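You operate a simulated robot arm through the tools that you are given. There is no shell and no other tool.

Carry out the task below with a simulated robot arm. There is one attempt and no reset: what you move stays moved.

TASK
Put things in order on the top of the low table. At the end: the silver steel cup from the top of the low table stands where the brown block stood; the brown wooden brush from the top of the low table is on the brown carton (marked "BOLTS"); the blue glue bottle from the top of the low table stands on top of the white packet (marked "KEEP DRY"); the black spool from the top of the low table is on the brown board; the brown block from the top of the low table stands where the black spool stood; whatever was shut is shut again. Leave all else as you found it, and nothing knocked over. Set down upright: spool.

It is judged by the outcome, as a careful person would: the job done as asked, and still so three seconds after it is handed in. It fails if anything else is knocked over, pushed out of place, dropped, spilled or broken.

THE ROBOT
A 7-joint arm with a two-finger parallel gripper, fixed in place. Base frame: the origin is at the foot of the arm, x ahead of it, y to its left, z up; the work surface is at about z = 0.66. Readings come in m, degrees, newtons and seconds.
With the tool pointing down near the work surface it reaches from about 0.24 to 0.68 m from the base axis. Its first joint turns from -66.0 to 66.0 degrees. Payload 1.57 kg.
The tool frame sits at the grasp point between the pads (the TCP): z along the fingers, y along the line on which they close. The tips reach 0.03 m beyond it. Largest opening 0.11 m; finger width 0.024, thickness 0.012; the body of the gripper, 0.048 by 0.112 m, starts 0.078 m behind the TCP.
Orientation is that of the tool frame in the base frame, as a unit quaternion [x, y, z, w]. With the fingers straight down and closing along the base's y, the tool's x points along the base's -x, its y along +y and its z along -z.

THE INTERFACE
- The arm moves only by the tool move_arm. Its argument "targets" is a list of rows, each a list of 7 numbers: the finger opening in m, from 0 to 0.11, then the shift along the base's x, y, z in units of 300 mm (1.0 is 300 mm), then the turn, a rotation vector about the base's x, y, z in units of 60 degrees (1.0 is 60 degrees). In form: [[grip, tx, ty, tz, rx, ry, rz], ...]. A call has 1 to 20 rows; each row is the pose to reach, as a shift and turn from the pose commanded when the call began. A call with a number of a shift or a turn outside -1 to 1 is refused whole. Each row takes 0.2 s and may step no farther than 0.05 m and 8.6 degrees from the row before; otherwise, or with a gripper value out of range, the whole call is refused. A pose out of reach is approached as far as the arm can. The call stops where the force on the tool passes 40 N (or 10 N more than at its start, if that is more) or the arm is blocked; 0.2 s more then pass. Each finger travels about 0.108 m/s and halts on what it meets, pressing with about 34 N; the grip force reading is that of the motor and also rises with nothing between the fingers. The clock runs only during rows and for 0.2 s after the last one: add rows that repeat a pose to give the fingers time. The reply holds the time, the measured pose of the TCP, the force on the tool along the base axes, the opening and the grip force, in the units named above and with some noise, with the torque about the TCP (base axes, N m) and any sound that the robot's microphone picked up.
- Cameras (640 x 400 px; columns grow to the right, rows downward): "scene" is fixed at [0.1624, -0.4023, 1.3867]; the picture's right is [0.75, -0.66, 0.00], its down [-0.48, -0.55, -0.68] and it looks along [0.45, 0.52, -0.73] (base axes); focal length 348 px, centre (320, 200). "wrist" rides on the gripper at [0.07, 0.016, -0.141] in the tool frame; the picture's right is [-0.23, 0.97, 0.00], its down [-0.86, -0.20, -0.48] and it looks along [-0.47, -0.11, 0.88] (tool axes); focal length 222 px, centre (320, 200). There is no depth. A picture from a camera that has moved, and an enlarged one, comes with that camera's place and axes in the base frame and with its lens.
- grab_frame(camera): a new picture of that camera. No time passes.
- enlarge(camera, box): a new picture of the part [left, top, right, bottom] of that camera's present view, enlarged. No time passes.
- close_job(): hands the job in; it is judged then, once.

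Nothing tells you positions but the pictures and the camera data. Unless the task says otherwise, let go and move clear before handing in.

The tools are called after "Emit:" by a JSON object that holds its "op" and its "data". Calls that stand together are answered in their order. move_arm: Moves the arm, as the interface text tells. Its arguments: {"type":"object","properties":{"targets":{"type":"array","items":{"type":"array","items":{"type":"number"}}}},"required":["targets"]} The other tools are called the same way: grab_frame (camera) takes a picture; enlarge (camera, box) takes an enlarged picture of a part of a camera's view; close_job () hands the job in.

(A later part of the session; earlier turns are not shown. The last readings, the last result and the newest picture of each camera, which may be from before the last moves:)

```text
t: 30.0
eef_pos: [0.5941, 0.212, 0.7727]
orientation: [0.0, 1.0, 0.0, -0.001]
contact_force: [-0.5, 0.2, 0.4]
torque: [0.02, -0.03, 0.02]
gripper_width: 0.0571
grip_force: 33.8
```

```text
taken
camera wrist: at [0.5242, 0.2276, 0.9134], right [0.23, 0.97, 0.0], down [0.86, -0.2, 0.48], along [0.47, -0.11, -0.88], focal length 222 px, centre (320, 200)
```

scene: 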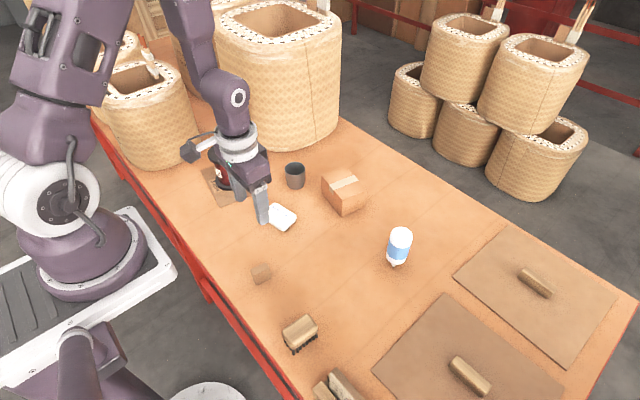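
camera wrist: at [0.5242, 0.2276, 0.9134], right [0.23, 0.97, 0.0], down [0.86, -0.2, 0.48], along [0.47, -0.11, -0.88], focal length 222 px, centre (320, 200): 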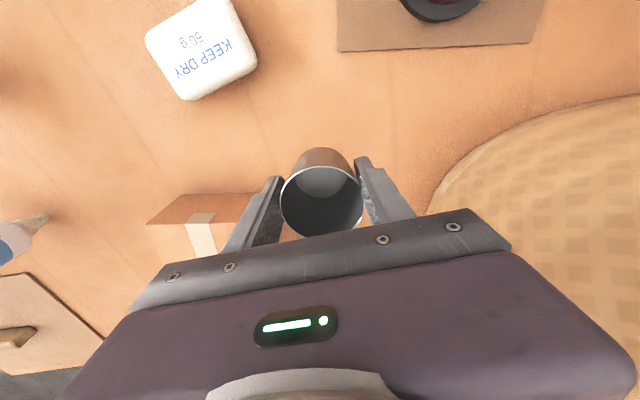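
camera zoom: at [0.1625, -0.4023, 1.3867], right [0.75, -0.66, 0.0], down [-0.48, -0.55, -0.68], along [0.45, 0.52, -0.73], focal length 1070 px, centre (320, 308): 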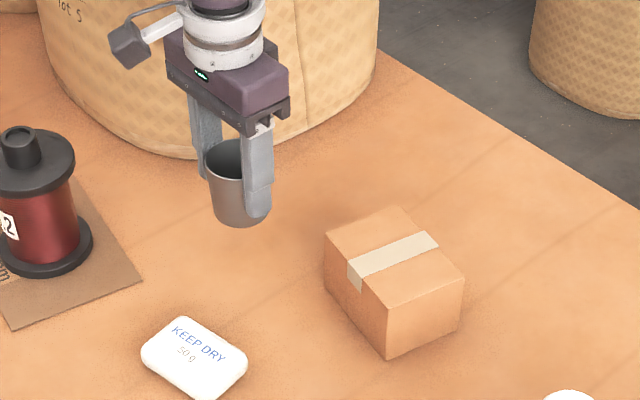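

The cup hangs upright. I'll carry it over the packet to where the block stood at (0.340, 0.010).

Emit:
{"op": "move_arm", "data": {"targets": [[0.0, -0.03, -0.02, 0.06, 0, 0, 0], [0.0, -0.11, -0.08, 0.1, 0, 0, 0], [0.0, -0.21, -0.155, 0.1, 0, 0, 0], [0.0, -0.31, -0.235, 0.1, 0, 0, 0], [0.0, -0.42, -0.32, 0.1, 0, 0, 0], [0.0, -0.53, -0.405, 0.1, 0, 0, 0], [0.0, -0.64, -0.49, 0.1, 0, 0, 0], [0.0, -0.74, -0.57, 0.08, 0, 0, 0], [0.0, -0.82, -0.64, 0.02, 0, 0, 0], [0.0, -0.851, -0.663, -0.08, 0, 0, 0], [0.0, -0.851, -0.663, -0.15, 0, 0, 0], [0.0, -0.851, -0.663, -0.185, 0, 0, 0], [0.0, -0.851, -0.663, -0.185, 0, 0, 0]]}}

Emit:
{"op": "enlarge", "data": {"camera": "scene", "box": [210, 200, 340, 310]}}

Emit:
{"op": "grab_frame", "data": {"camera": "wrist"}}

```text
t: 32.8
eef_pos: [0.3384, 0.0105, 0.7176]
orientation: [-0.001, 1.0, 0.0, -0.001]
contact_force: [-1.6, 0.5, -0.5]
torque: [-0.01, -0.01, 0.0]
gripper_width: 0.057
grip_force: 34.2
```

```text
3.64 times, centred on (275, 255) of scene
camera zoom: at [0.1624, -0.4023, 1.3867], right [0.75, -0.66, 0.0], down [-0.48, -0.55, -0.68], along [0.45, 0.52, -0.73], focal length 1264 px, centre (484, 0)
```

zoom: 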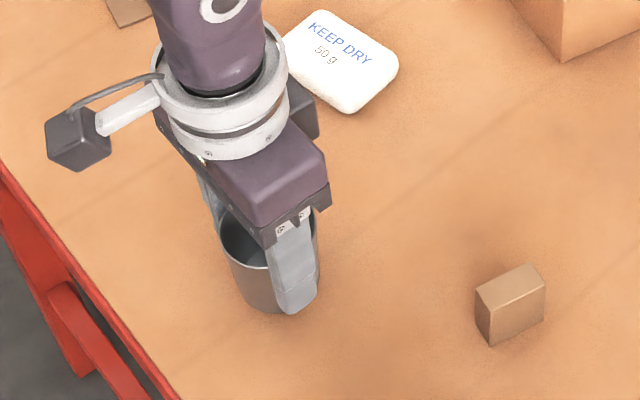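

```text
taken
camera wrist: at [0.2686, 0.0262, 0.8577], right [0.23, 0.97, 0.0], down [0.86, -0.2, 0.48], along [0.47, -0.11, -0.88], focal length 222 px, centre (320, 200)
```

wrist: 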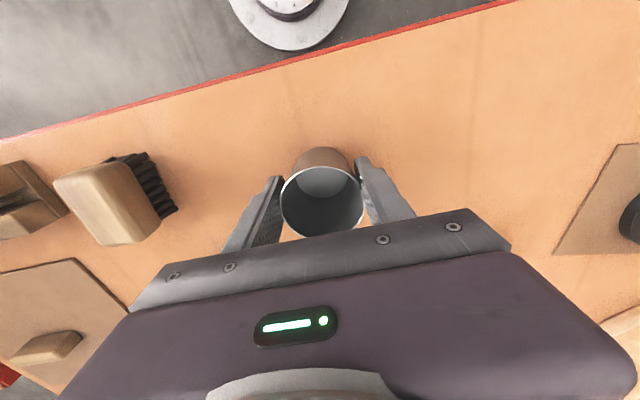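

Emit:
{"op": "move_arm", "data": {"targets": [[0.0, 0, 0, -0.009, 0, 0, 0], [0.0, 0, 0, -0.015, 0, 0, 0], [0.0, 0, 0, -0.015, 0, 0, 0]]}}

```text
t: 33.6
eef_pos: [0.3395, 0.0101, 0.7122]
orientation: [0.0, 1.0, 0.0, 0.001]
contact_force: [0.0, 0.6, 21.4]
torque: [-0.11, -0.09, 0.12]
gripper_width: 0.057
grip_force: 34.0
```

The cup is on the table. I'll ease up, release and lift away.

Emit:
{"op": "move_arm", "data": {"targets": [[0.0, 0, 0, 0.002, 0, 0, 0], [0.065, 0, 0, 0.002, 0, 0, 0], [0.085, 0, 0, 0.002, 0, 0, 0], [0.085, 0, 0, 0.002, 0, 0, 0], [0.085, 0, 0, 0.1, 0, 0, 0], [0.085, 0, 0, 0.25, 0, 0, 0], [0.085, 0, 0, 0.4, 0, 0, 0], [0.085, 0.03, -0.1, 0.45, 0, 0, 0], [0.085, 0.05, -0.25, 0.45, 0, 0, 0], [0.085, 0.05, -0.4, 0.45, 0, 0, 0], [0.085, 0.05, -0.5, 0.45, 0, 0, 0], [0.085, 0.05, -0.5, 0.45, 0, 0, 0]]}}

Emit:
{"op": "grab_frame", "data": {"camera": "scene"}}

Emit:
{"op": "grab_frame", "data": {"camera": "wrist"}}

```text
t: 36.2
eef_pos: [0.3534, -0.1399, 0.848]
orientation: [0.0, 1.0, 0.0, -0.001]
contact_force: [0.7, -0.2, 0.1]
torque: [-0.02, -0.02, 0.02]
gripper_width: 0.0849
grip_force: 0.0
```

```text
taken
```

scene: 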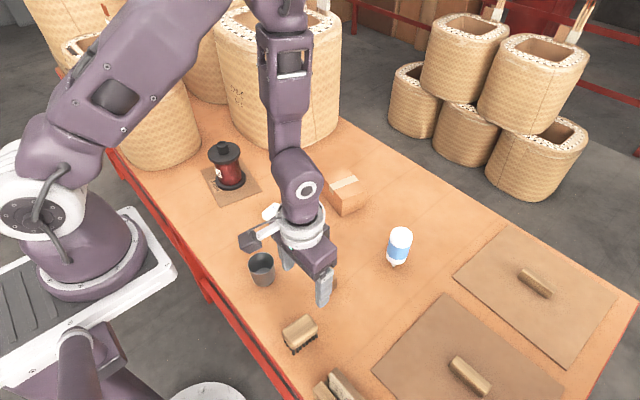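

```text
taken
camera wrist: at [0.2832, -0.1243, 0.9876], right [0.23, 0.97, 0.0], down [0.86, -0.2, 0.48], along [0.47, -0.11, -0.88], focal length 222 px, centre (320, 200)
```

wrist: 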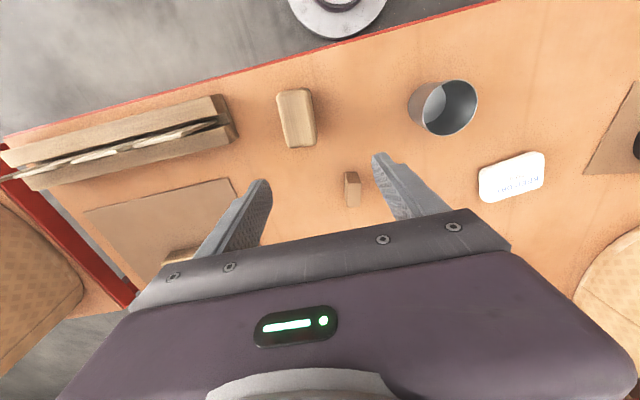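

The cup stands where the block was. Next is the brush near (0.32, -0.165); I'll zoom in on it.

Emit:
{"op": "enlarge", "data": {"camera": "wrist", "box": [250, 70, 350, 160]}}

Emit:
{"op": "enlarge", "data": {"camera": "scene", "box": [265, 300, 345, 370]}}

```text
4.44 times, centred on (300, 115) of wrist
camera zoom: at [0.2832, -0.1243, 0.9876], right [0.23, 0.97, 0.0], down [0.86, -0.2, 0.48], along [0.47, -0.11, -0.88], focal length 987 px, centre (409, 578)
```

zoom: 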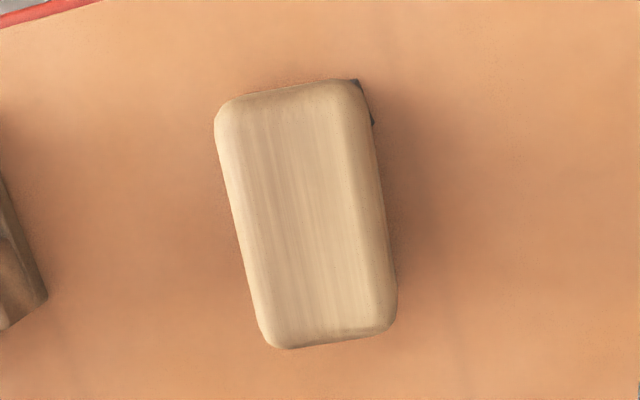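

```text
5.71 times, centred on (305, 335) of scene
camera zoom: at [0.1624, -0.4024, 1.3867], right [0.75, -0.66, 0.0], down [-0.48, -0.55, -0.68], along [0.45, 0.52, -0.73], focal length 1987 px, centre (406, -571)
```

zoom: 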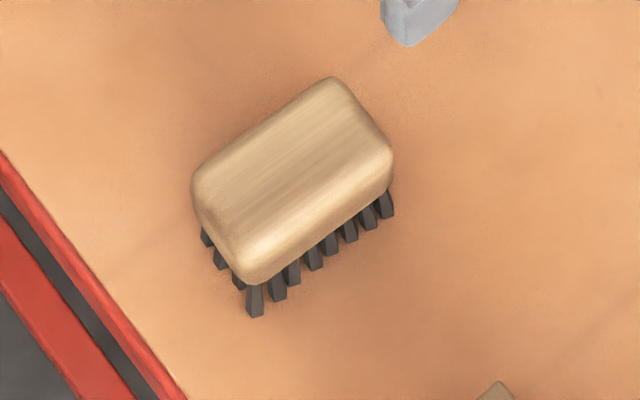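

The brush, bristles down, is centred at about (0.319, -0.160), turned -6°, with its top near z 0.715. I'll align and descend partway, then check.

Emit:
{"op": "move_arm", "data": {"targets": [[0.065, -0.06, -0.035, -0.05, 0, 0, -0.05], [0.065, -0.119, -0.068, -0.13, 0, 0, -0.105], [0.065, -0.119, -0.068, -0.25, 0, 0, -0.105], [0.065, -0.119, -0.068, -0.32, 0, 0, -0.105], [0.065, -0.119, -0.068, -0.32, 0, 0, -0.105]]}}

Emit:
{"op": "enlarge", "data": {"camera": "wrist", "box": [200, 70, 440, 230]}}

Emit:
{"op": "enlarge", "data": {"camera": "scene", "box": [250, 280, 370, 380]}}

```text
t: 37.4
eef_pos: [0.3181, -0.1598, 0.7501]
orientation: [0.055, 0.998, 0.0, 0.0]
contact_force: [-0.2, -0.1, 0.4]
torque: [0.0, -0.01, -0.01]
gripper_width: 0.0648
grip_force: 0.0
```

```text
2.50 times, centred on (320, 150) of wrist
camera zoom: at [0.2498, -0.1365, 0.8903], right [0.33, 0.94, 0.0], down [0.83, -0.29, 0.48], along [0.45, -0.16, -0.88], focal length 555 px, centre (320, 325)
```

zoom: 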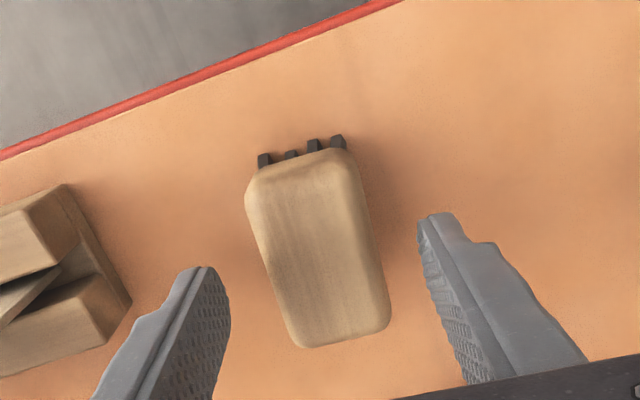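

```text
4.00 times, centred on (310, 330) of scene
camera zoom: at [0.1624, -0.4023, 1.3867], right [0.75, -0.66, 0.0], down [-0.48, -0.55, -0.68], along [0.45, 0.52, -0.73], focal length 1391 px, centre (360, -320)
```

zoom: 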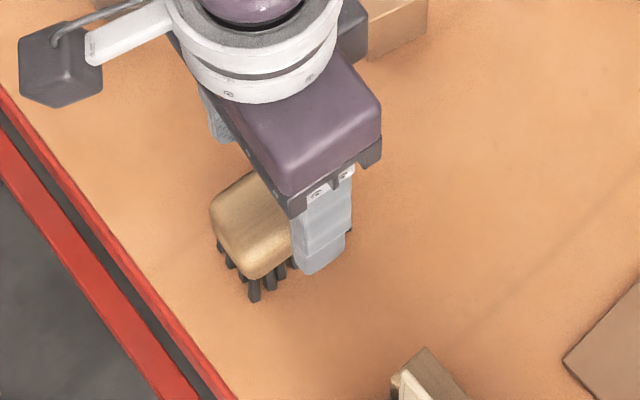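

Emit:
{"op": "move_arm", "data": {"targets": [[0.065, -0.006, 0, -0.09, 0, 0, 0], [0.065, -0.006, 0, -0.16, 0, 0, 0], [0.065, -0.006, 0, -0.16, 0, 0, 0], [0.0, -0.006, 0, -0.16, 0, 0, 0], [0.0, -0.006, 0, -0.16, 0, 0, 0], [0.0, -0.006, 0, -0.16, 0, 0, 0]]}}

Emit:
{"op": "enlarge", "data": {"camera": "wrist", "box": [200, 70, 440, 230]}}

```text
t: 38.8
eef_pos: [0.3167, -0.16, 0.7026]
orientation: [0.055, 0.999, 0.001, 0.0]
contact_force: [-0.8, 0.3, -0.9]
torque: [-0.03, 0.0, -0.01]
gripper_width: 0.039
grip_force: 34.4
```

```text
2.50 times, centred on (320, 150) of wrist
camera zoom: at [0.2485, -0.1358, 0.842], right [0.33, 0.94, 0.0], down [0.83, -0.29, 0.48], along [0.45, -0.16, -0.88], focal length 555 px, centre (320, 325)
```

zoom: 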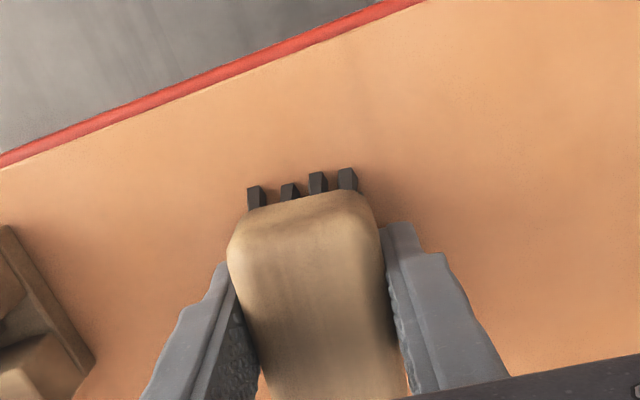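

The brush is gripped. I'll lift well clear and carry it toward the carton.

Emit:
{"op": "move_arm", "data": {"targets": [[0.0, 0, 0, 0.05, 0, 0, 0], [0.0, 0, 0, 0.18, 0, 0, 0], [0.0, 0, 0, 0.32, 0, 0, 0], [0.0, 0, 0, 0.46, 0, 0, 0], [0.0, 0.08, 0.055, 0.52, 0, 0, 0], [0.0, 0.19, 0.13, 0.52, 0, 0, 0], [0.0, 0.3, 0.205, 0.52, 0, 0, 0], [0.0, 0.41, 0.28, 0.52, 0, 0, 0], [0.0, 0.52, 0.355, 0.52, 0, 0, 0], [0.0, 0.63, 0.43, 0.52, 0, 0, 0], [0.0, 0.7, 0.48, 0.52, 0, 0, 0], [0.0, 0.7, 0.48, 0.52, 0, 0, 0]]}}

Emit:
{"op": "grab_frame", "data": {"camera": "wrist"}}

Emit:
{"op": "grab_frame", "data": {"camera": "scene"}}

```text
t: 41.4
eef_pos: [0.5276, -0.0153, 0.8582]
orientation: [0.056, 0.998, -0.001, 0.001]
contact_force: [-0.2, 0.7, -0.7]
torque: [-0.03, 0.0, 0.01]
gripper_width: 0.0394
grip_force: 33.8
```

```text
taken
camera wrist: at [0.4589, 0.0091, 0.9984], right [0.33, 0.94, 0.0], down [0.83, -0.29, 0.48], along [0.45, -0.16, -0.88], focal length 222 px, centre (320, 200)
```

wrist: 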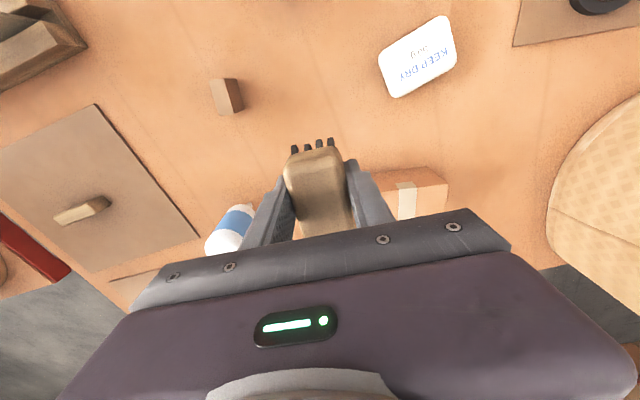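

```text
taken
```

scene: 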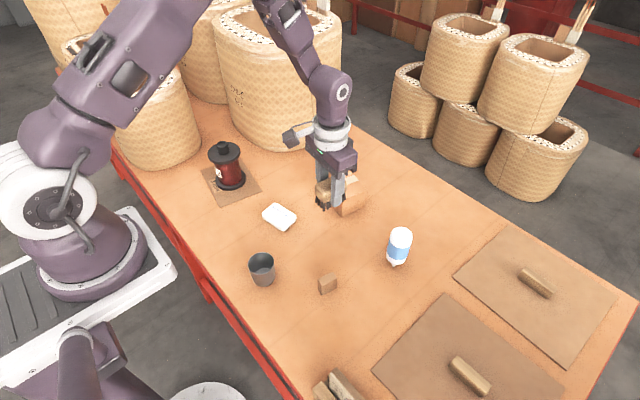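

Emit:
{"op": "move_arm", "data": {"targets": [[0.0, 0.09, 0.06, 0, 0, 0, 0], [0.0, 0.19, 0.13, 0, 0, 0, -0.06], [0.0, 0.3, 0.205, 0, 0, 0, -0.117], [0.0, 0.4, 0.27, 0, 0, 0, -0.117], [0.0, 0.443, 0.303, 0, 0, 0, -0.117], [0.0, 0.443, 0.303, -0.1, 0, 0, -0.117], [0.0, 0.443, 0.303, -0.19, 0, 0, -0.117], [0.0, 0.443, 0.303, -0.19, 0, 0, -0.117]]}}

Emit:
{"op": "enlarge", "data": {"camera": "wrist", "box": [180, 80, 460, 260]}}

Emit:
{"op": "enlarge", "data": {"camera": "scene", "box": [280, 100, 420, 230]}}

```text
t: 43.2
eef_pos: [0.6591, 0.0745, 0.7994]
orientation: [0.116, 0.993, 0.0, 0.0]
contact_force: [0.2, 0.2, -0.5]
torque: [0.0, 0.0, 0.0]
gripper_width: 0.0392
grip_force: 33.8
```

```text
2.22 times, centred on (320, 170) of wrist
camera zoom: at [0.5943, 0.106, 0.9404], right [0.45, 0.9, 0.0], down [0.79, -0.39, 0.48], along [0.43, -0.21, -0.88], focal length 494 px, centre (320, 267)
```

zoom: 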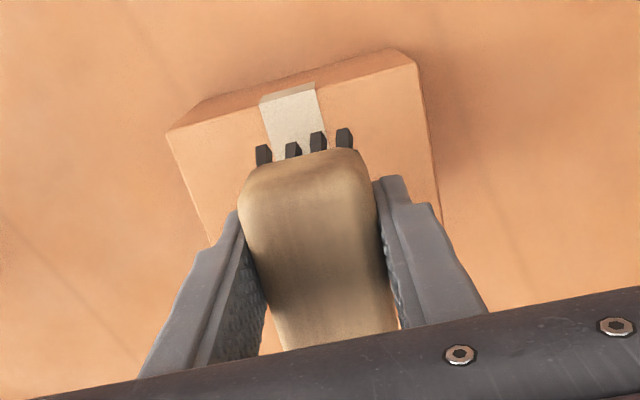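

```text
3.08 times, centred on (350, 165) of scene
camera zoom: at [0.1625, -0.4023, 1.3867], right [0.75, -0.66, 0.0], down [-0.48, -0.55, -0.68], along [0.45, 0.52, -0.73], focal length 1070 px, centre (228, 308)
```

zoom: 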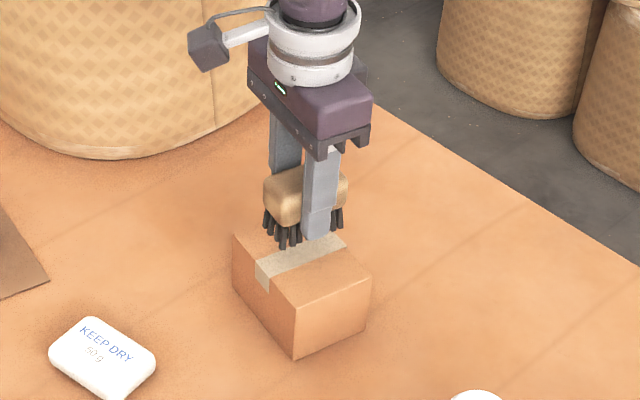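

The brush is centred over the carton top. I'll lower it in small steps until it touches.

Emit:
{"op": "move_arm", "data": {"targets": [[0.0, 0.008, -0.008, -0.06, 0, 0, 0], [0.0, 0.008, -0.008, -0.09, 0, 0, 0], [0.0, 0.008, -0.008, -0.1, 0, 0, 0], [0.0, 0.008, -0.008, -0.1, 0, 0, 0]]}}

Emit:
{"op": "enlarge", "data": {"camera": "scene", "box": [310, 130, 390, 220]}}

```text
t: 44.2
eef_pos: [0.6638, 0.0729, 0.7716]
orientation: [0.116, 0.993, 0.0, -0.001]
contact_force: [1.0, -0.2, 0.2]
torque: [0.0, 0.0, -0.03]
gripper_width: 0.0392
grip_force: 33.7
```

```text
4.44 times, centred on (350, 175) of scene
camera zoom: at [0.1624, -0.4023, 1.3867], right [0.75, -0.66, 0.0], down [-0.48, -0.55, -0.68], along [0.45, 0.52, -0.73], focal length 1545 px, centre (187, 311)
```

zoom: 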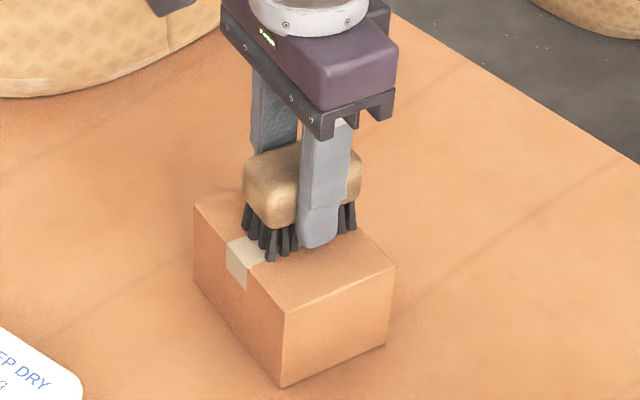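

Emit:
{"op": "move_arm", "data": {"targets": [[0.0, 0, 0, -0.005, 0, 0, 0], [0.0, 0, 0, -0.01, 0, 0, 0], [0.0, 0, 0, -0.01, 0, 0, 0]]}}

```text
t: 45.0
eef_pos: [0.6632, 0.0727, 0.77]
orientation: [0.116, 0.993, 0.0, 0.001]
contact_force: [-8.3, -3.6, 33.8]
torque: [-0.14, 0.01, 0.0]
gripper_width: 0.0393
grip_force: 35.2
```

It has touched. I'll ease up 1 mm and release.

Emit:
{"op": "move_arm", "data": {"targets": [[0.0, 0, 0, 0.004, 0, 0, 0], [0.0, 0, 0, 0.004, 0, 0, 0]]}}

```text
t: 45.6
eef_pos: [0.6631, 0.073, 0.7712]
orientation: [0.116, 0.993, 0.0, 0.001]
contact_force: [2.1, -4.7, 24.5]
torque: [-0.16, -0.42, -0.02]
gripper_width: 0.0397
grip_force: 34.1
```

Emit:
{"op": "move_arm", "data": {"targets": [[0.0, 0, 0, 0.003, 0, 0, 0], [0.0, 0, 0, 0.003, 0, 0, 0]]}}

```text
t: 46.2
eef_pos: [0.6616, 0.073, 0.7699]
orientation: [0.116, 0.993, -0.001, 0.0]
contact_force: [6.2, -2.2, 12.4]
torque: [-0.18, -0.65, -0.07]
gripper_width: 0.0394
grip_force: 33.5
```

Emit:
{"op": "move_arm", "data": {"targets": [[0.0, 0, 0, 0.002, 0, 0, 0], [0.0, 0, 0, 0.002, 0, 0, 0]]}}

Emit:
{"op": "enlarge", "data": {"camera": "scene", "box": [310, 130, 390, 220]}}

```text
t: 46.8
eef_pos: [0.6611, 0.075, 0.7707]
orientation: [0.116, 0.993, 0.0, 0.0]
contact_force: [1.5, -0.9, 5.2]
torque: [-0.02, -0.21, -0.01]
gripper_width: 0.0393
grip_force: 34.1
```

```text
4.44 times, centred on (350, 175) of scene
camera zoom: at [0.1624, -0.4023, 1.3867], right [0.75, -0.66, 0.0], down [-0.48, -0.55, -0.68], along [0.45, 0.52, -0.73], focal length 1545 px, centre (187, 311)
```

zoom: 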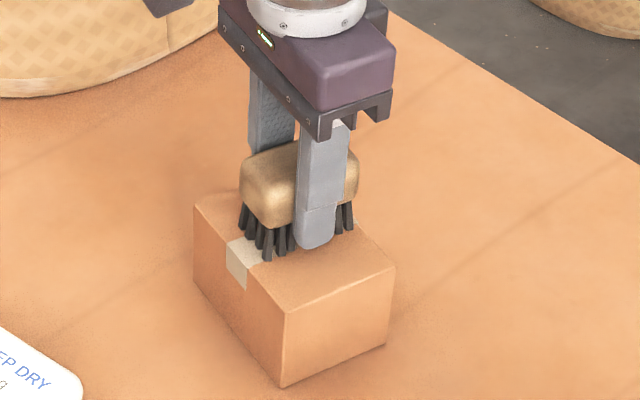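

Contact force is now light and the carton is undisturbed. I'll open and rise.

Emit:
{"op": "move_arm", "data": {"targets": [[0.05, 0, 0, 0, 0, 0, 0], [0.065, 0, 0, 0, 0, 0, 0], [0.065, 0, 0, 0, 0, 0, 0], [0.065, 0, 0, 0.05, 0, 0, 0], [0.065, 0, 0, 0.17, 0, 0, 0], [0.065, 0, 0, 0.3, 0, 0, 0], [0.065, 0, 0, 0.42, 0, 0, 0], [0.065, 0, 0, 0.42, 0, 0, 0]]}}

Emit:
{"op": "enlarge", "data": {"camera": "scene", "box": [240, 120, 420, 280]}}

Emit:
{"op": "grab_frame", "data": {"camera": "wrist"}}

```text
t: 48.6
eef_pos: [0.6636, 0.0729, 0.8992]
orientation: [0.116, 0.993, 0.0, 0.0]
contact_force: [-0.5, -1.0, -0.5]
torque: [0.0, -0.02, -0.01]
gripper_width: 0.065
grip_force: 0.1
```

```text
2.50 times, centred on (330, 200) of scene
camera zoom: at [0.1624, -0.4023, 1.3867], right [0.75, -0.66, 0.0], down [-0.48, -0.55, -0.68], along [0.45, 0.52, -0.73], focal length 869 px, centre (295, 200)
```

zoom: 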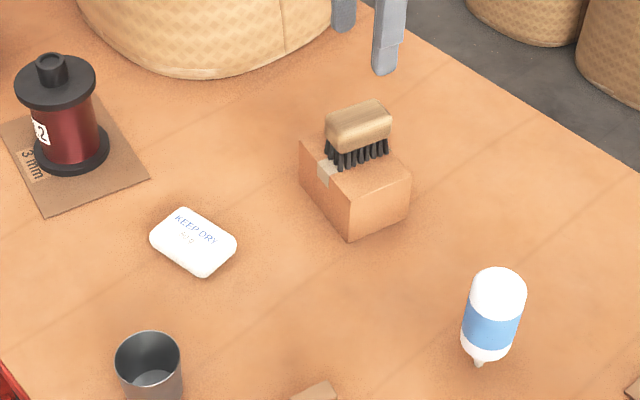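

```text
taken
camera wrist: at [0.5983, 0.104, 1.0395], right [0.45, 0.9, 0.0], down [0.79, -0.39, 0.48], along [0.43, -0.21, -0.88], focal length 222 px, centre (320, 200)
```

wrist: 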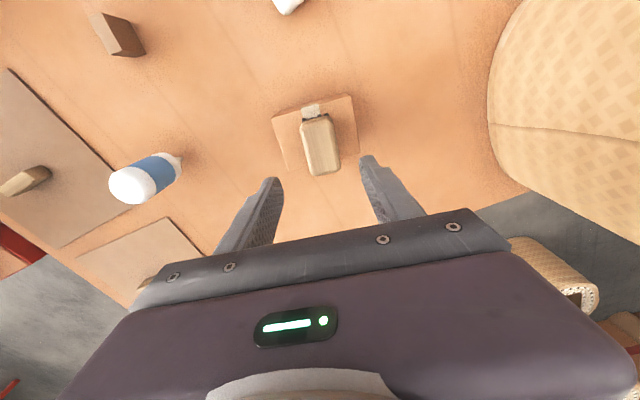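

The brush sits on the carton. Last is the glue bottle; I'll look closely at it and its nozzle before deciding how to grip it.

Emit:
{"op": "enlarge", "data": {"camera": "scene", "box": [380, 220, 420, 275]}}

Emit:
{"op": "enlarge", "data": {"camera": "wrist", "box": [95, 130, 205, 215]}}

Emit:
{"op": "enlarge", "data": {"camera": "scene", "box": [255, 195, 305, 235]}}

```text
7.27 times, centred on (400, 248) of scene
camera zoom: at [0.1624, -0.4023, 1.3867], right [0.75, -0.66, 0.0], down [-0.48, -0.55, -0.68], along [0.45, 0.52, -0.73], focal length 2529 px, centre (-262, -146)
```

zoom: 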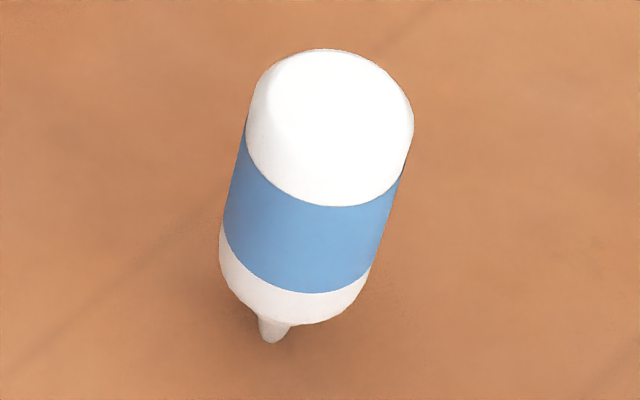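

```text
4.71 times, centred on (150, 172) of wrist
camera zoom: at [0.5983, 0.104, 1.0395], right [0.45, 0.9, 0.0], down [0.79, -0.39, 0.48], along [0.43, -0.21, -0.88], focal length 1045 px, centre (1120, 329)
```

zoom: 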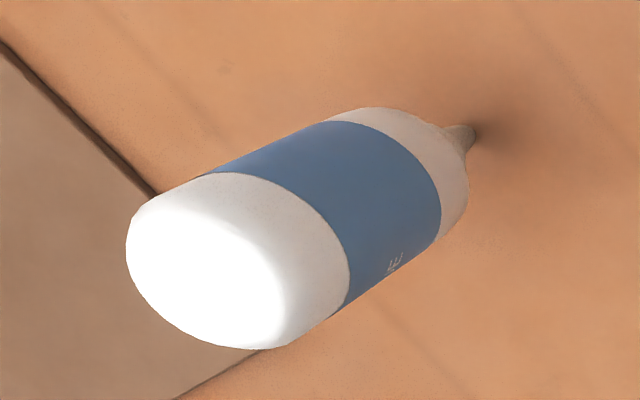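

```text
10.00 times, centred on (280, 215) of scene
camera zoom: at [0.1624, -0.4023, 1.3867], right [0.75, -0.66, 0.0], down [-0.48, -0.55, -0.68], along [0.45, 0.52, -0.73], focal length 3477 px, centre (720, 50)
```

zoom: 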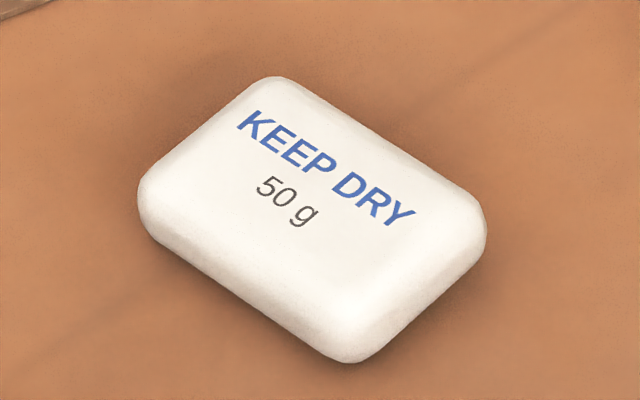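

The bottle stands nozzle-down at (0.599, -0.169), with its top at z≈0.785 and a diameter of about 50 mm. I'll take it from above and keep its orientation as found, moving over it first.

Emit:
{"op": "move_arm", "data": {"targets": [[0.09, -0.03, -0.1, 0, 0, 0, 0], [0.09, -0.06, -0.24, 0, 0, 0, 0.06], [0.09, -0.1, -0.38, 0, 0, 0, 0.14], [0.09, -0.14, -0.52, 0, 0, 0, 0.222], [0.09, -0.18, -0.66, 0, 0, 0, 0.222], [0.09, -0.212, -0.77, 0, 0, 0, 0.222], [0.09, -0.212, -0.805, -0.03, 0, 0, 0.222], [0.09, -0.212, -0.805, -0.03, 0, 0, 0.222]]}}

Emit:
{"op": "enlarge", "data": {"camera": "wrist", "box": [200, 80, 440, 240]}}

Emit:
{"op": "enlarge", "data": {"camera": "scene", "box": [340, 170, 460, 290]}}

```text
t: 50.4
eef_pos: [0.5986, -0.1675, 0.8891]
orientation: [0.0, 1.0, -0.001, -0.001]
contact_force: [0.0, 0.0, -0.1]
torque: [0.02, 0.02, -0.02]
gripper_width: 0.09
grip_force: 0.0
```

```text
2.50 times, centred on (320, 160) of wrist
camera zoom: at [0.5287, -0.1526, 1.0297], right [0.23, 0.97, 0.0], down [0.85, -0.2, 0.48], along [0.47, -0.11, -0.88], focal length 555 px, centre (320, 300)
```

zoom: 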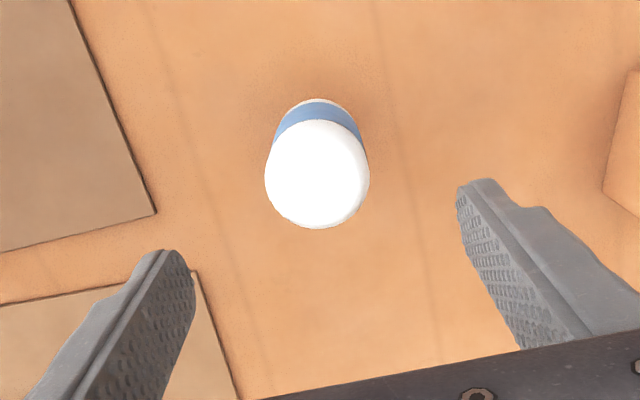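

```text
3.33 times, centred on (400, 230) of scene
camera zoom: at [0.1624, -0.4023, 1.3867], right [0.75, -0.66, 0.0], down [-0.48, -0.55, -0.68], along [0.45, 0.52, -0.73], focal length 1159 px, centre (53, 100)
```

zoom: 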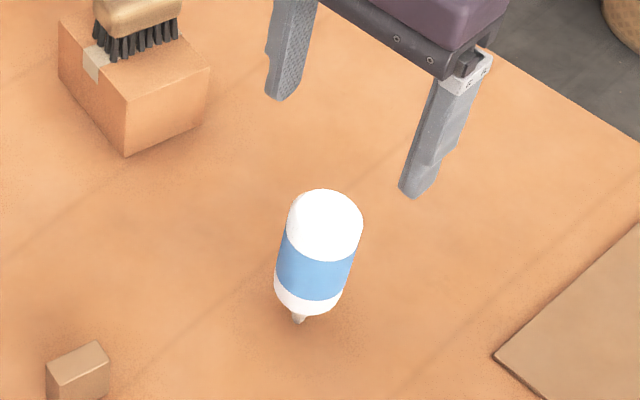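

Centred well. I'll descend around the bottle and check before closing.

Emit:
{"op": "move_arm", "data": {"targets": [[0.09, 0, -0.003, -0.12, 0, 0, 0], [0.09, 0, -0.003, -0.26, 0, 0, 0], [0.09, 0, -0.003, -0.4, 0, 0, 0], [0.09, 0, -0.003, -0.512, 0, 0, 0], [0.09, 0, -0.003, -0.512, 0, 0, 0], [0.06, 0, -0.003, -0.512, 0, 0, 0], [0.06, 0, -0.003, -0.512, 0, 0, 0]]}}

Emit:
{"op": "enlarge", "data": {"camera": "wrist", "box": [200, 80, 440, 240]}}

Emit:
{"op": "enlarge", "data": {"camera": "scene", "box": [340, 170, 460, 290]}}

```text
t: 52.0
eef_pos: [0.5966, -0.1679, 0.7343]
orientation: [0.0, 1.0, 0.001, 0.0]
contact_force: [0.6, 0.3, 1.4]
torque: [0.03, -0.01, 0.01]
gripper_width: 0.06
grip_force: 0.1
```

```text
2.50 times, centred on (320, 160) of wrist
camera zoom: at [0.5259, -0.153, 0.8753], right [0.23, 0.97, 0.0], down [0.86, -0.2, 0.48], along [0.47, -0.11, -0.88], focal length 555 px, centre (320, 300)
```

zoom: 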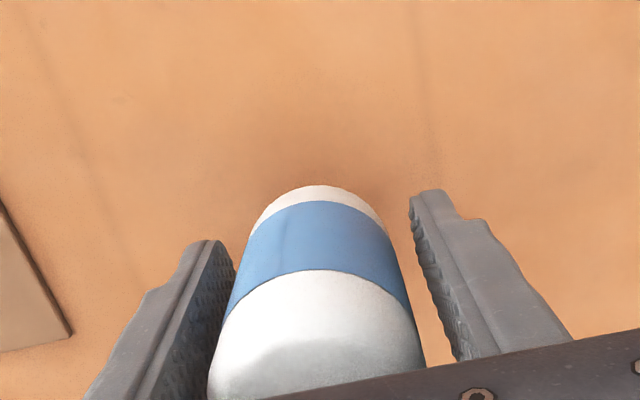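

```text
3.33 times, centred on (400, 230) of scene
camera zoom: at [0.1624, -0.4023, 1.3867], right [0.75, -0.66, 0.0], down [-0.48, -0.55, -0.68], along [0.45, 0.52, -0.73], focal length 1159 px, centre (53, 100)
```

zoom: 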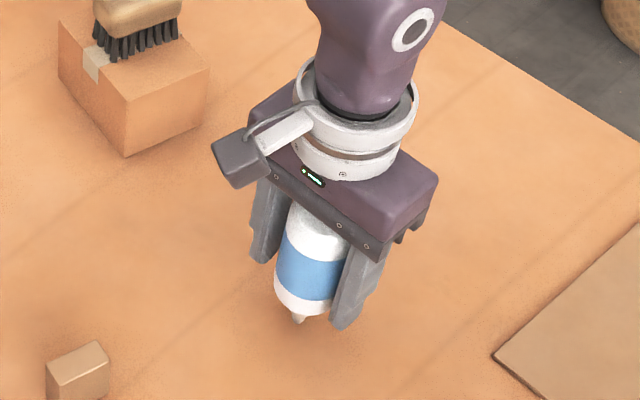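

The bottle is a touch nearer the -y finger. I'll shift 2 mm and close slowly.

Emit:
{"op": "move_arm", "data": {"targets": [[0.06, 0, -0.006, 0, 0, 0, 0], [0.055, 0, -0.006, 0, 0, 0, 0], [0.052, 0, -0.006, 0, 0, 0, 0], [0.05, 0, -0.006, 0, 0, 0, 0], [0.048, 0, -0.006, 0, 0, 0, 0], [0.04, 0, -0.006, 0, 0, 0, 0], [0.0, 0, -0.006, 0, 0, 0, 0], [0.0, 0, -0.006, 0, 0, 0, 0]]}}

Emit:
{"op": "enlarge", "data": {"camera": "wrist", "box": [200, 80, 440, 240]}}

Emit:
{"op": "enlarge", "data": {"camera": "scene", "box": [340, 170, 460, 290]}}

```text
t: 53.8
eef_pos: [0.5971, -0.1706, 0.7358]
orientation: [0.0, 1.0, 0.0, 0.0]
contact_force: [0.2, 0.6, 0.5]
torque: [0.05, 0.0, 0.03]
gripper_width: 0.0471
grip_force: 33.8
```

```text
2.50 times, centred on (320, 160) of wrist
camera zoom: at [0.5267, -0.1551, 0.8758], right [0.23, 0.97, 0.0], down [0.86, -0.2, 0.48], along [0.47, -0.11, -0.88], focal length 555 px, centre (320, 300)
```

zoom: 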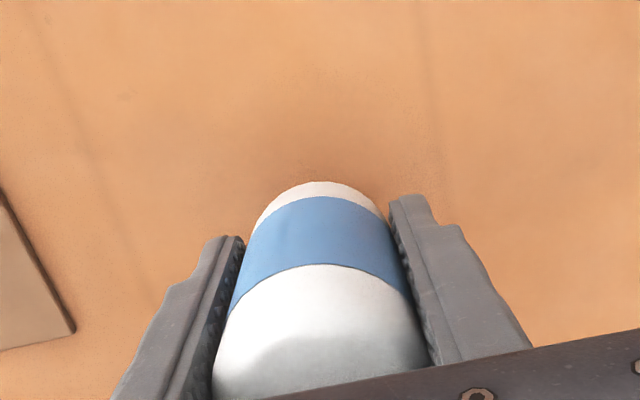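

```text
3.33 times, centred on (400, 230) of scene
camera zoom: at [0.1624, -0.4023, 1.3867], right [0.75, -0.66, 0.0], down [-0.48, -0.55, -0.68], along [0.45, 0.52, -0.73], focal length 1159 px, centre (53, 100)
```

zoom: 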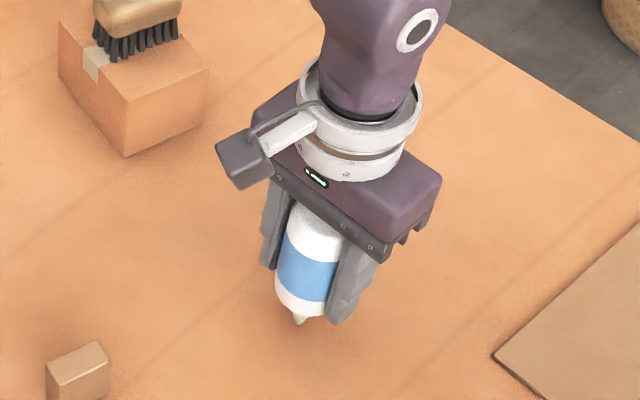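

The bottle is held. I'll lift straight up and carry it toward the packet.

Emit:
{"op": "move_arm", "data": {"targets": [[0.0, 0, 0, 0.03, 0, 0, 0], [0.0, 0, 0, 0.12, 0, 0, 0], [0.0, 0, 0, 0.25, 0, 0, 0], [0.0, -0.04, 0.03, 0.37, 0, 0, 0], [0.0, -0.1, 0.13, 0.4, 0, 0, 0], [0.0, -0.16, 0.25, 0.4, 0, 0, 0], [0.0, -0.22, 0.37, 0.4, 0, 0, 0], [0.0, -0.28, 0.49, 0.4, 0, 0, 0], [0.0, -0.34, 0.61, 0.4, 0, 0, 0], [0.0, -0.39, 0.73, 0.4, 0, 0, 0], [0.0, -0.406, 0.85, 0.4, 0, 0, 0], [0.0, -0.406, 0.95, 0.4, 0, 0, 0], [0.0, -0.406, 1.0, 0.4, 0, 0, 0], [0.0, -0.406, 1.0, 0.4, 0, 0, 0]]}}

Emit:
{"op": "grab_frame", "data": {"camera": "wrist"}}

Emit:
{"op": "enlarge", "data": {"camera": "scene", "box": [210, 110, 350, 250]}}

```text
t: 56.8
eef_pos: [0.4763, 0.1305, 0.8531]
orientation: [0.0, 1.0, 0.0, 0.0]
contact_force: [-0.7, 0.4, -0.8]
torque: [0.04, -0.05, -0.01]
gripper_width: 0.0468
grip_force: 34.3
```

```text
taken
camera wrist: at [0.4062, 0.1454, 0.9949], right [0.23, 0.97, 0.0], down [0.86, -0.2, 0.48], along [0.47, -0.11, -0.88], focal length 222 px, centre (320, 200)
```

wrist: 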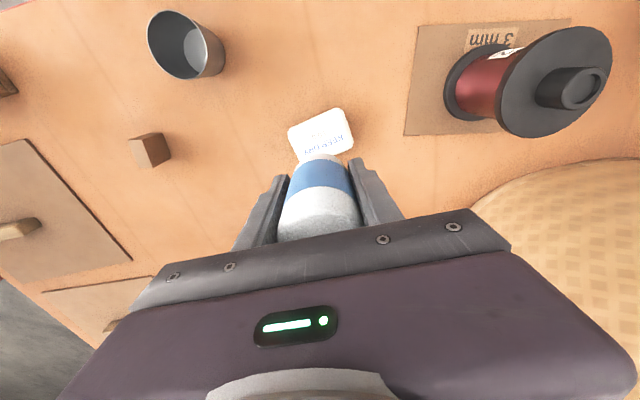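

```text
2.86 times, centred on (280, 180) of scene
camera zoom: at [0.1625, -0.4023, 1.3867], right [0.75, -0.66, 0.0], down [-0.48, -0.55, -0.68], along [0.45, 0.52, -0.73], focal length 993 px, centre (434, 257)
```

zoom: 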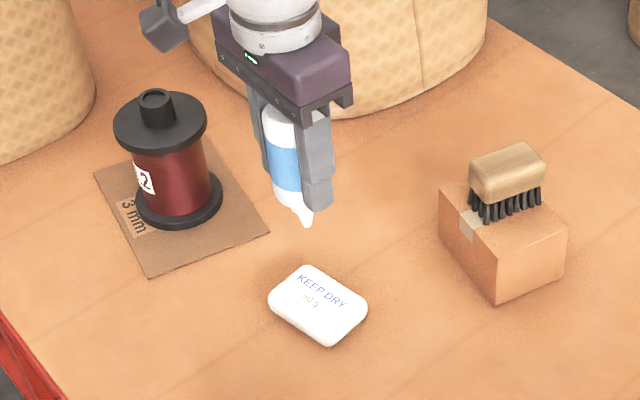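

Emit:
{"op": "enlarge", "data": {"camera": "scene", "box": [250, 130, 340, 200]}}

Emit:
{"op": "enlarge", "data": {"camera": "wrist", "box": [240, 90, 400, 250]}}

```text
5.71 times, centred on (295, 165) of scene
camera zoom: at [0.1625, -0.4023, 1.3867], right [0.75, -0.66, 0.0], down [-0.48, -0.55, -0.68], along [0.45, 0.52, -0.73], focal length 1987 px, centre (463, 400)
```

zoom: 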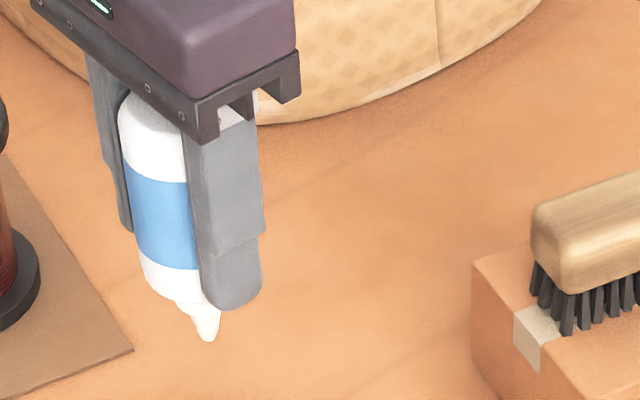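

```text
2.50 times, centred on (320, 170) of wrist
camera zoom: at [0.4062, 0.1454, 0.9949], right [0.23, 0.97, 0.0], down [0.86, -0.2, 0.48], along [0.47, -0.11, -0.88], focal length 555 px, centre (320, 275)
```

zoom: 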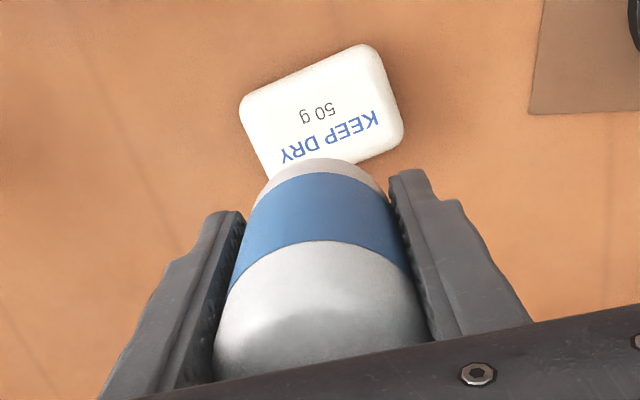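

The bottle hangs vertical with its nozzle over the packet's centre. I'll lower it to just above the packet and check.

Emit:
{"op": "move_arm", "data": {"targets": [[0.0, 0, 0.007, -0.1, 0, 0, 0], [0.0, 0, 0.007, -0.2, 0, 0, 0], [0.0, 0, 0.007, -0.26, 0, 0, 0], [0.0, 0, 0.007, -0.29, 0, 0, 0], [0.0, 0, 0.007, -0.29, 0, 0, 0]]}}

Emit:
{"op": "enlarge", "data": {"camera": "scene", "box": [240, 160, 330, 240]}}

Emit:
{"op": "enlarge", "data": {"camera": "wrist", "box": [240, 70, 400, 230]}}

```text
t: 58.0
eef_pos: [0.4773, 0.1328, 0.7693]
orientation: [0.001, 1.0, 0.0, 0.0]
contact_force: [0.0, 0.9, -1.8]
torque: [-0.02, -0.03, 0.03]
gripper_width: 0.0469
grip_force: 33.8
```

```text
5.00 times, centred on (285, 200) of scene
camera zoom: at [0.1625, -0.4023, 1.3867], right [0.75, -0.66, 0.0], down [-0.48, -0.55, -0.68], along [0.45, 0.52, -0.73], focal length 1738 px, centre (495, 200)
```

zoom: 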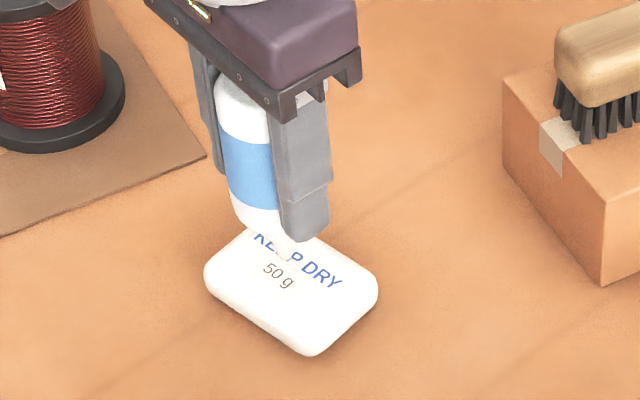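

```text
2.50 times, centred on (320, 150) of wrist
camera zoom: at [0.4068, 0.1477, 0.9093], right [0.23, 0.97, 0.0], down [0.85, -0.2, 0.48], along [0.47, -0.11, -0.88], focal length 555 px, centre (320, 325)
```

zoom: 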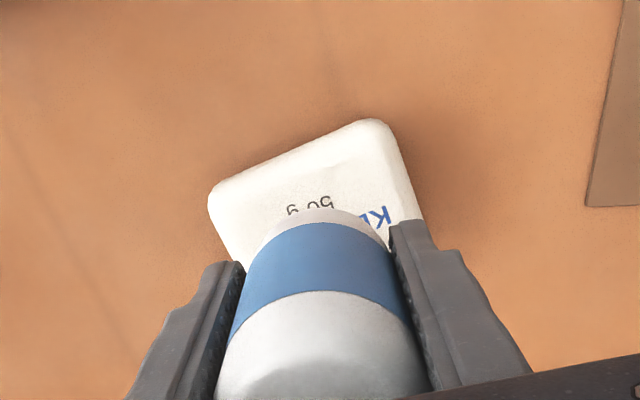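

The nozzle is over the packet's middle. I'll lower in fine steps, watching the force.

Emit:
{"op": "move_arm", "data": {"targets": [[0.0, 0, -0.002, -0.015, 0, 0, 0], [0.0, 0, -0.002, -0.028, 0, 0, 0], [0.0, 0, -0.002, -0.034, 0, 0, 0], [0.0, 0, -0.002, -0.034, 0, 0, 0]]}}

```text
t: 59.0
eef_pos: [0.4783, 0.1309, 0.7592]
orientation: [0.0, 1.0, -0.001, 0.002]
contact_force: [1.4, -2.0, 30.3]
torque: [-0.13, -0.13, 0.0]
gripper_width: 0.0469
grip_force: 33.4
```

Emit:
{"op": "move_arm", "data": {"targets": [[0.0, 0, 0, 0.003, 0, 0, 0], [0.0, 0, 0, 0.003, 0, 0, 0]]}}

```text
t: 59.6
eef_pos: [0.4775, 0.1311, 0.759]
orientation: [0.0, 1.0, 0.001, 0.0]
contact_force: [6.9, -2.2, 16.5]
torque: [-0.17, -0.53, -0.03]
gripper_width: 0.047
grip_force: 34.4
```

Emit:
{"op": "move_arm", "data": {"targets": [[0.0, 0, 0, 0.003, 0, 0, 0], [0.0, 0, 0, 0.003, 0, 0, 0]]}}

Emit:
{"op": "enlarge", "data": {"camera": "scene", "box": [240, 160, 330, 240]}}

Emit:
{"op": "enlarge", "data": {"camera": "wrist", "box": [240, 70, 400, 230]}}

```text
t: 60.2
eef_pos: [0.4756, 0.1304, 0.759]
orientation: [0.0, 1.0, -0.001, -0.002]
contact_force: [-0.3, 0.2, -1.9]
torque: [0.02, 0.0, 0.0]
gripper_width: 0.0467
grip_force: 34.4
```

```text
5.00 times, centred on (285, 200) of scene
camera zoom: at [0.1625, -0.4023, 1.3867], right [0.75, -0.66, 0.0], down [-0.48, -0.55, -0.68], along [0.45, 0.52, -0.73], focal length 1738 px, centre (495, 200)
```

zoom: 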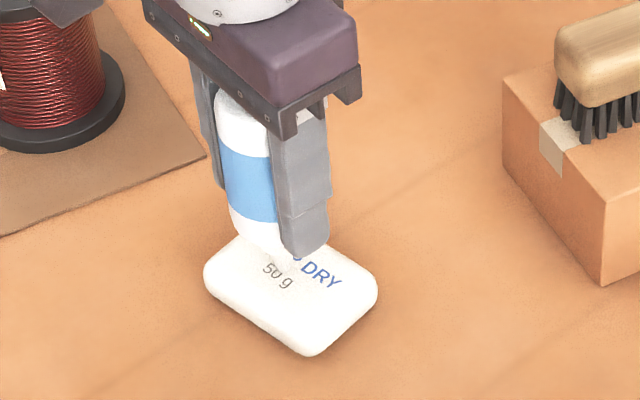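

```text
2.50 times, centred on (320, 150) of wrist
camera zoom: at [0.4054, 0.1468, 0.9004], right [0.23, 0.97, 0.0], down [0.86, -0.2, 0.48], along [0.46, -0.11, -0.88], focal length 555 px, centre (320, 325)
```

zoom: 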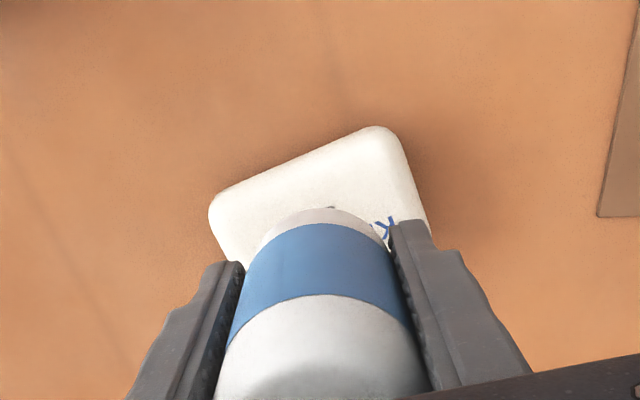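

Force is near zero and the bottle is vertical with its tip at the packet surface. I'll ease the fingers open only slightly, leaving them as guards, to test that it stands.

Emit:
{"op": "move_arm", "data": {"targets": [[0.0, 0, 0, -0.001, 0, 0, 0], [0.0, 0, 0, -0.001, 0, 0, 0], [0.0475, 0, 0, -0.001, 0, 0, 0], [0.049, 0, 0, -0.001, 0, 0, 0], [0.05, 0, 0, -0.001, 0, 0, 0], [0.05, 0, 0, -0.001, 0, 0, 0], [0.05, 0, 0, -0.001, 0, 0, 0]]}}

Emit:
{"op": "enlarge", "data": {"camera": "scene", "box": [240, 160, 330, 240]}}

Emit:
{"op": "enlarge", "data": {"camera": "wrist", "box": [240, 70, 400, 230]}}

```text
t: 61.8
eef_pos: [0.4765, 0.1312, 0.7601]
orientation: [0.0, 1.0, -0.001, 0.0]
contact_force: [1.0, -0.5, -0.2]
torque: [0.01, -0.01, -0.02]
gripper_width: 0.0499
grip_force: 0.0
```

```text
5.00 times, centred on (285, 200) of scene
camera zoom: at [0.1624, -0.4023, 1.3867], right [0.75, -0.66, 0.0], down [-0.48, -0.55, -0.68], along [0.45, 0.52, -0.73], focal length 1738 px, centre (495, 200)
```

zoom: 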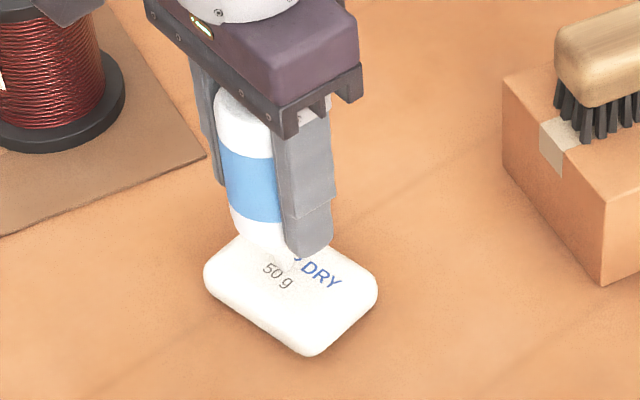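

```text
2.50 times, centred on (320, 150) of wrist
camera zoom: at [0.4061, 0.1469, 0.9003], right [0.23, 0.97, 0.0], down [0.86, -0.2, 0.48], along [0.47, -0.11, -0.88], focal length 555 px, centre (320, 325)
```

zoom: 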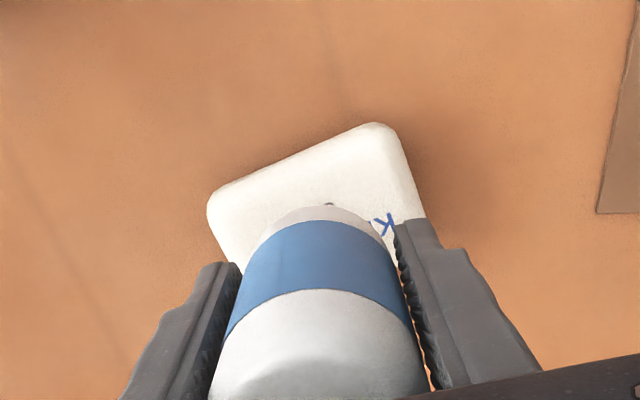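

Emit:
{"op": "move_arm", "data": {"targets": [[0.051, 0, 0, 0, 0, 0, 0], [0.051, 0, 0, 0, 0, 0, 0], [0.051, 0, 0, 0, 0, 0, 0], [0.051, 0, 0, 0, 0, 0, 0]]}}

Emit:
{"op": "enlarge", "data": {"camera": "scene", "box": [255, 165, 315, 225]}}

Emit:
{"op": "enlarge", "data": {"camera": "wrist", "box": [240, 70, 400, 230]}}

```text
t: 62.8
eef_pos: [0.4758, 0.1309, 0.7592]
orientation: [0.0, 1.0, 0.0, -0.001]
contact_force: [0.4, -0.3, 0.8]
torque: [0.01, -0.04, 0.01]
gripper_width: 0.051
grip_force: 0.1
```

```text
6.67 times, centred on (285, 195) of scene
camera zoom: at [0.1624, -0.4023, 1.3867], right [0.75, -0.66, 0.0], down [-0.48, -0.55, -0.68], along [0.45, 0.52, -0.73], focal length 2318 px, centre (553, 233)
```

zoom: 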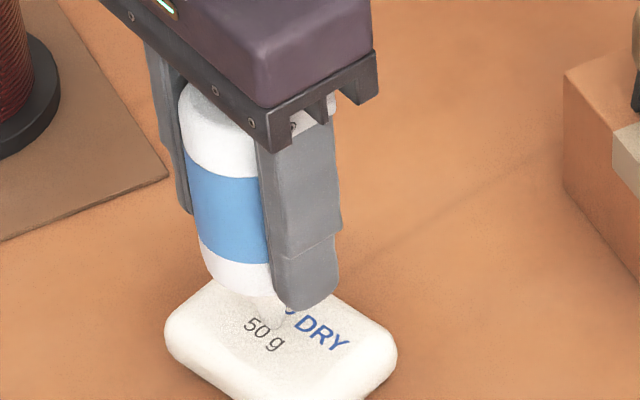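

```text
2.50 times, centred on (320, 150) of wrist
camera zoom: at [0.4061, 0.1469, 0.9003], right [0.23, 0.97, 0.0], down [0.86, -0.2, 0.48], along [0.47, -0.11, -0.88], focal length 555 px, centre (320, 325)
```

zoom: 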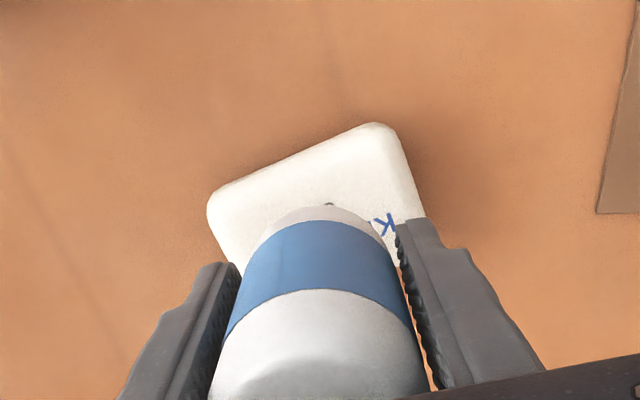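

Emit:
{"op": "move_arm", "data": {"targets": [[0.054, 0, 0, 0, 0, 0, 0], [0.054, 0, 0, 0, 0, 0, 0], [0.054, 0, 0, 0, 0, 0, 0], [0.054, 0, 0, 0, 0, 0, 0]]}}

Emit:
{"op": "enlarge", "data": {"camera": "scene", "box": [255, 165, 315, 225]}}

Emit:
{"op": "enlarge", "data": {"camera": "wrist", "box": [240, 70, 400, 230]}}

```text
t: 63.8
eef_pos: [0.4768, 0.1312, 0.7602]
orientation: [0.0, 1.0, 0.0, 0.001]
contact_force: [-0.3, 0.1, 0.4]
torque: [0.01, -0.01, 0.01]
gripper_width: 0.0541
grip_force: 0.0
```

```text
6.67 times, centred on (285, 195) of scene
camera zoom: at [0.1624, -0.4023, 1.3867], right [0.75, -0.66, 0.0], down [-0.48, -0.55, -0.68], along [0.45, 0.52, -0.73], focal length 2318 px, centre (553, 233)
```

zoom: 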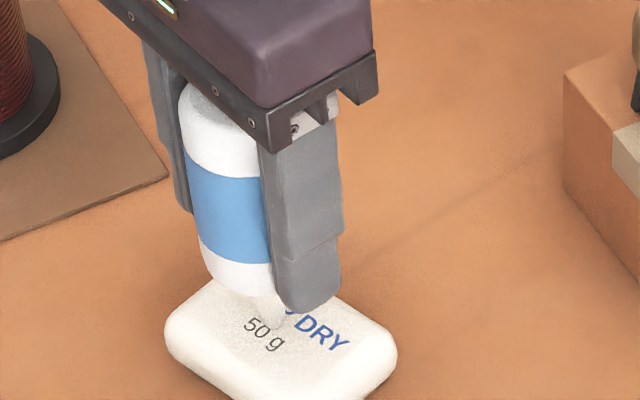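

```text
2.50 times, centred on (320, 150) of wrist
camera zoom: at [0.4061, 0.1469, 0.9003], right [0.23, 0.97, 0.0], down [0.86, -0.2, 0.48], along [0.47, -0.11, -0.88], focal length 555 px, centre (320, 325)
```

zoom: 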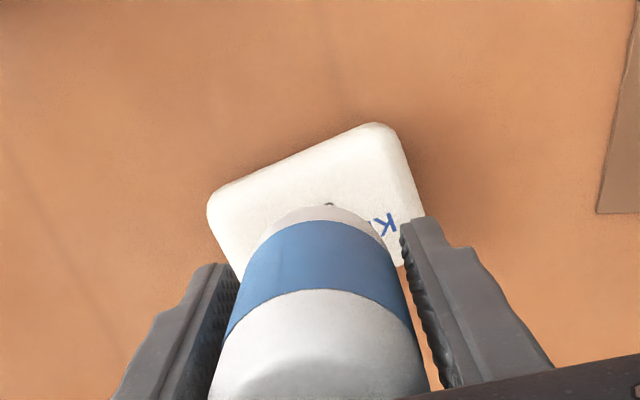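

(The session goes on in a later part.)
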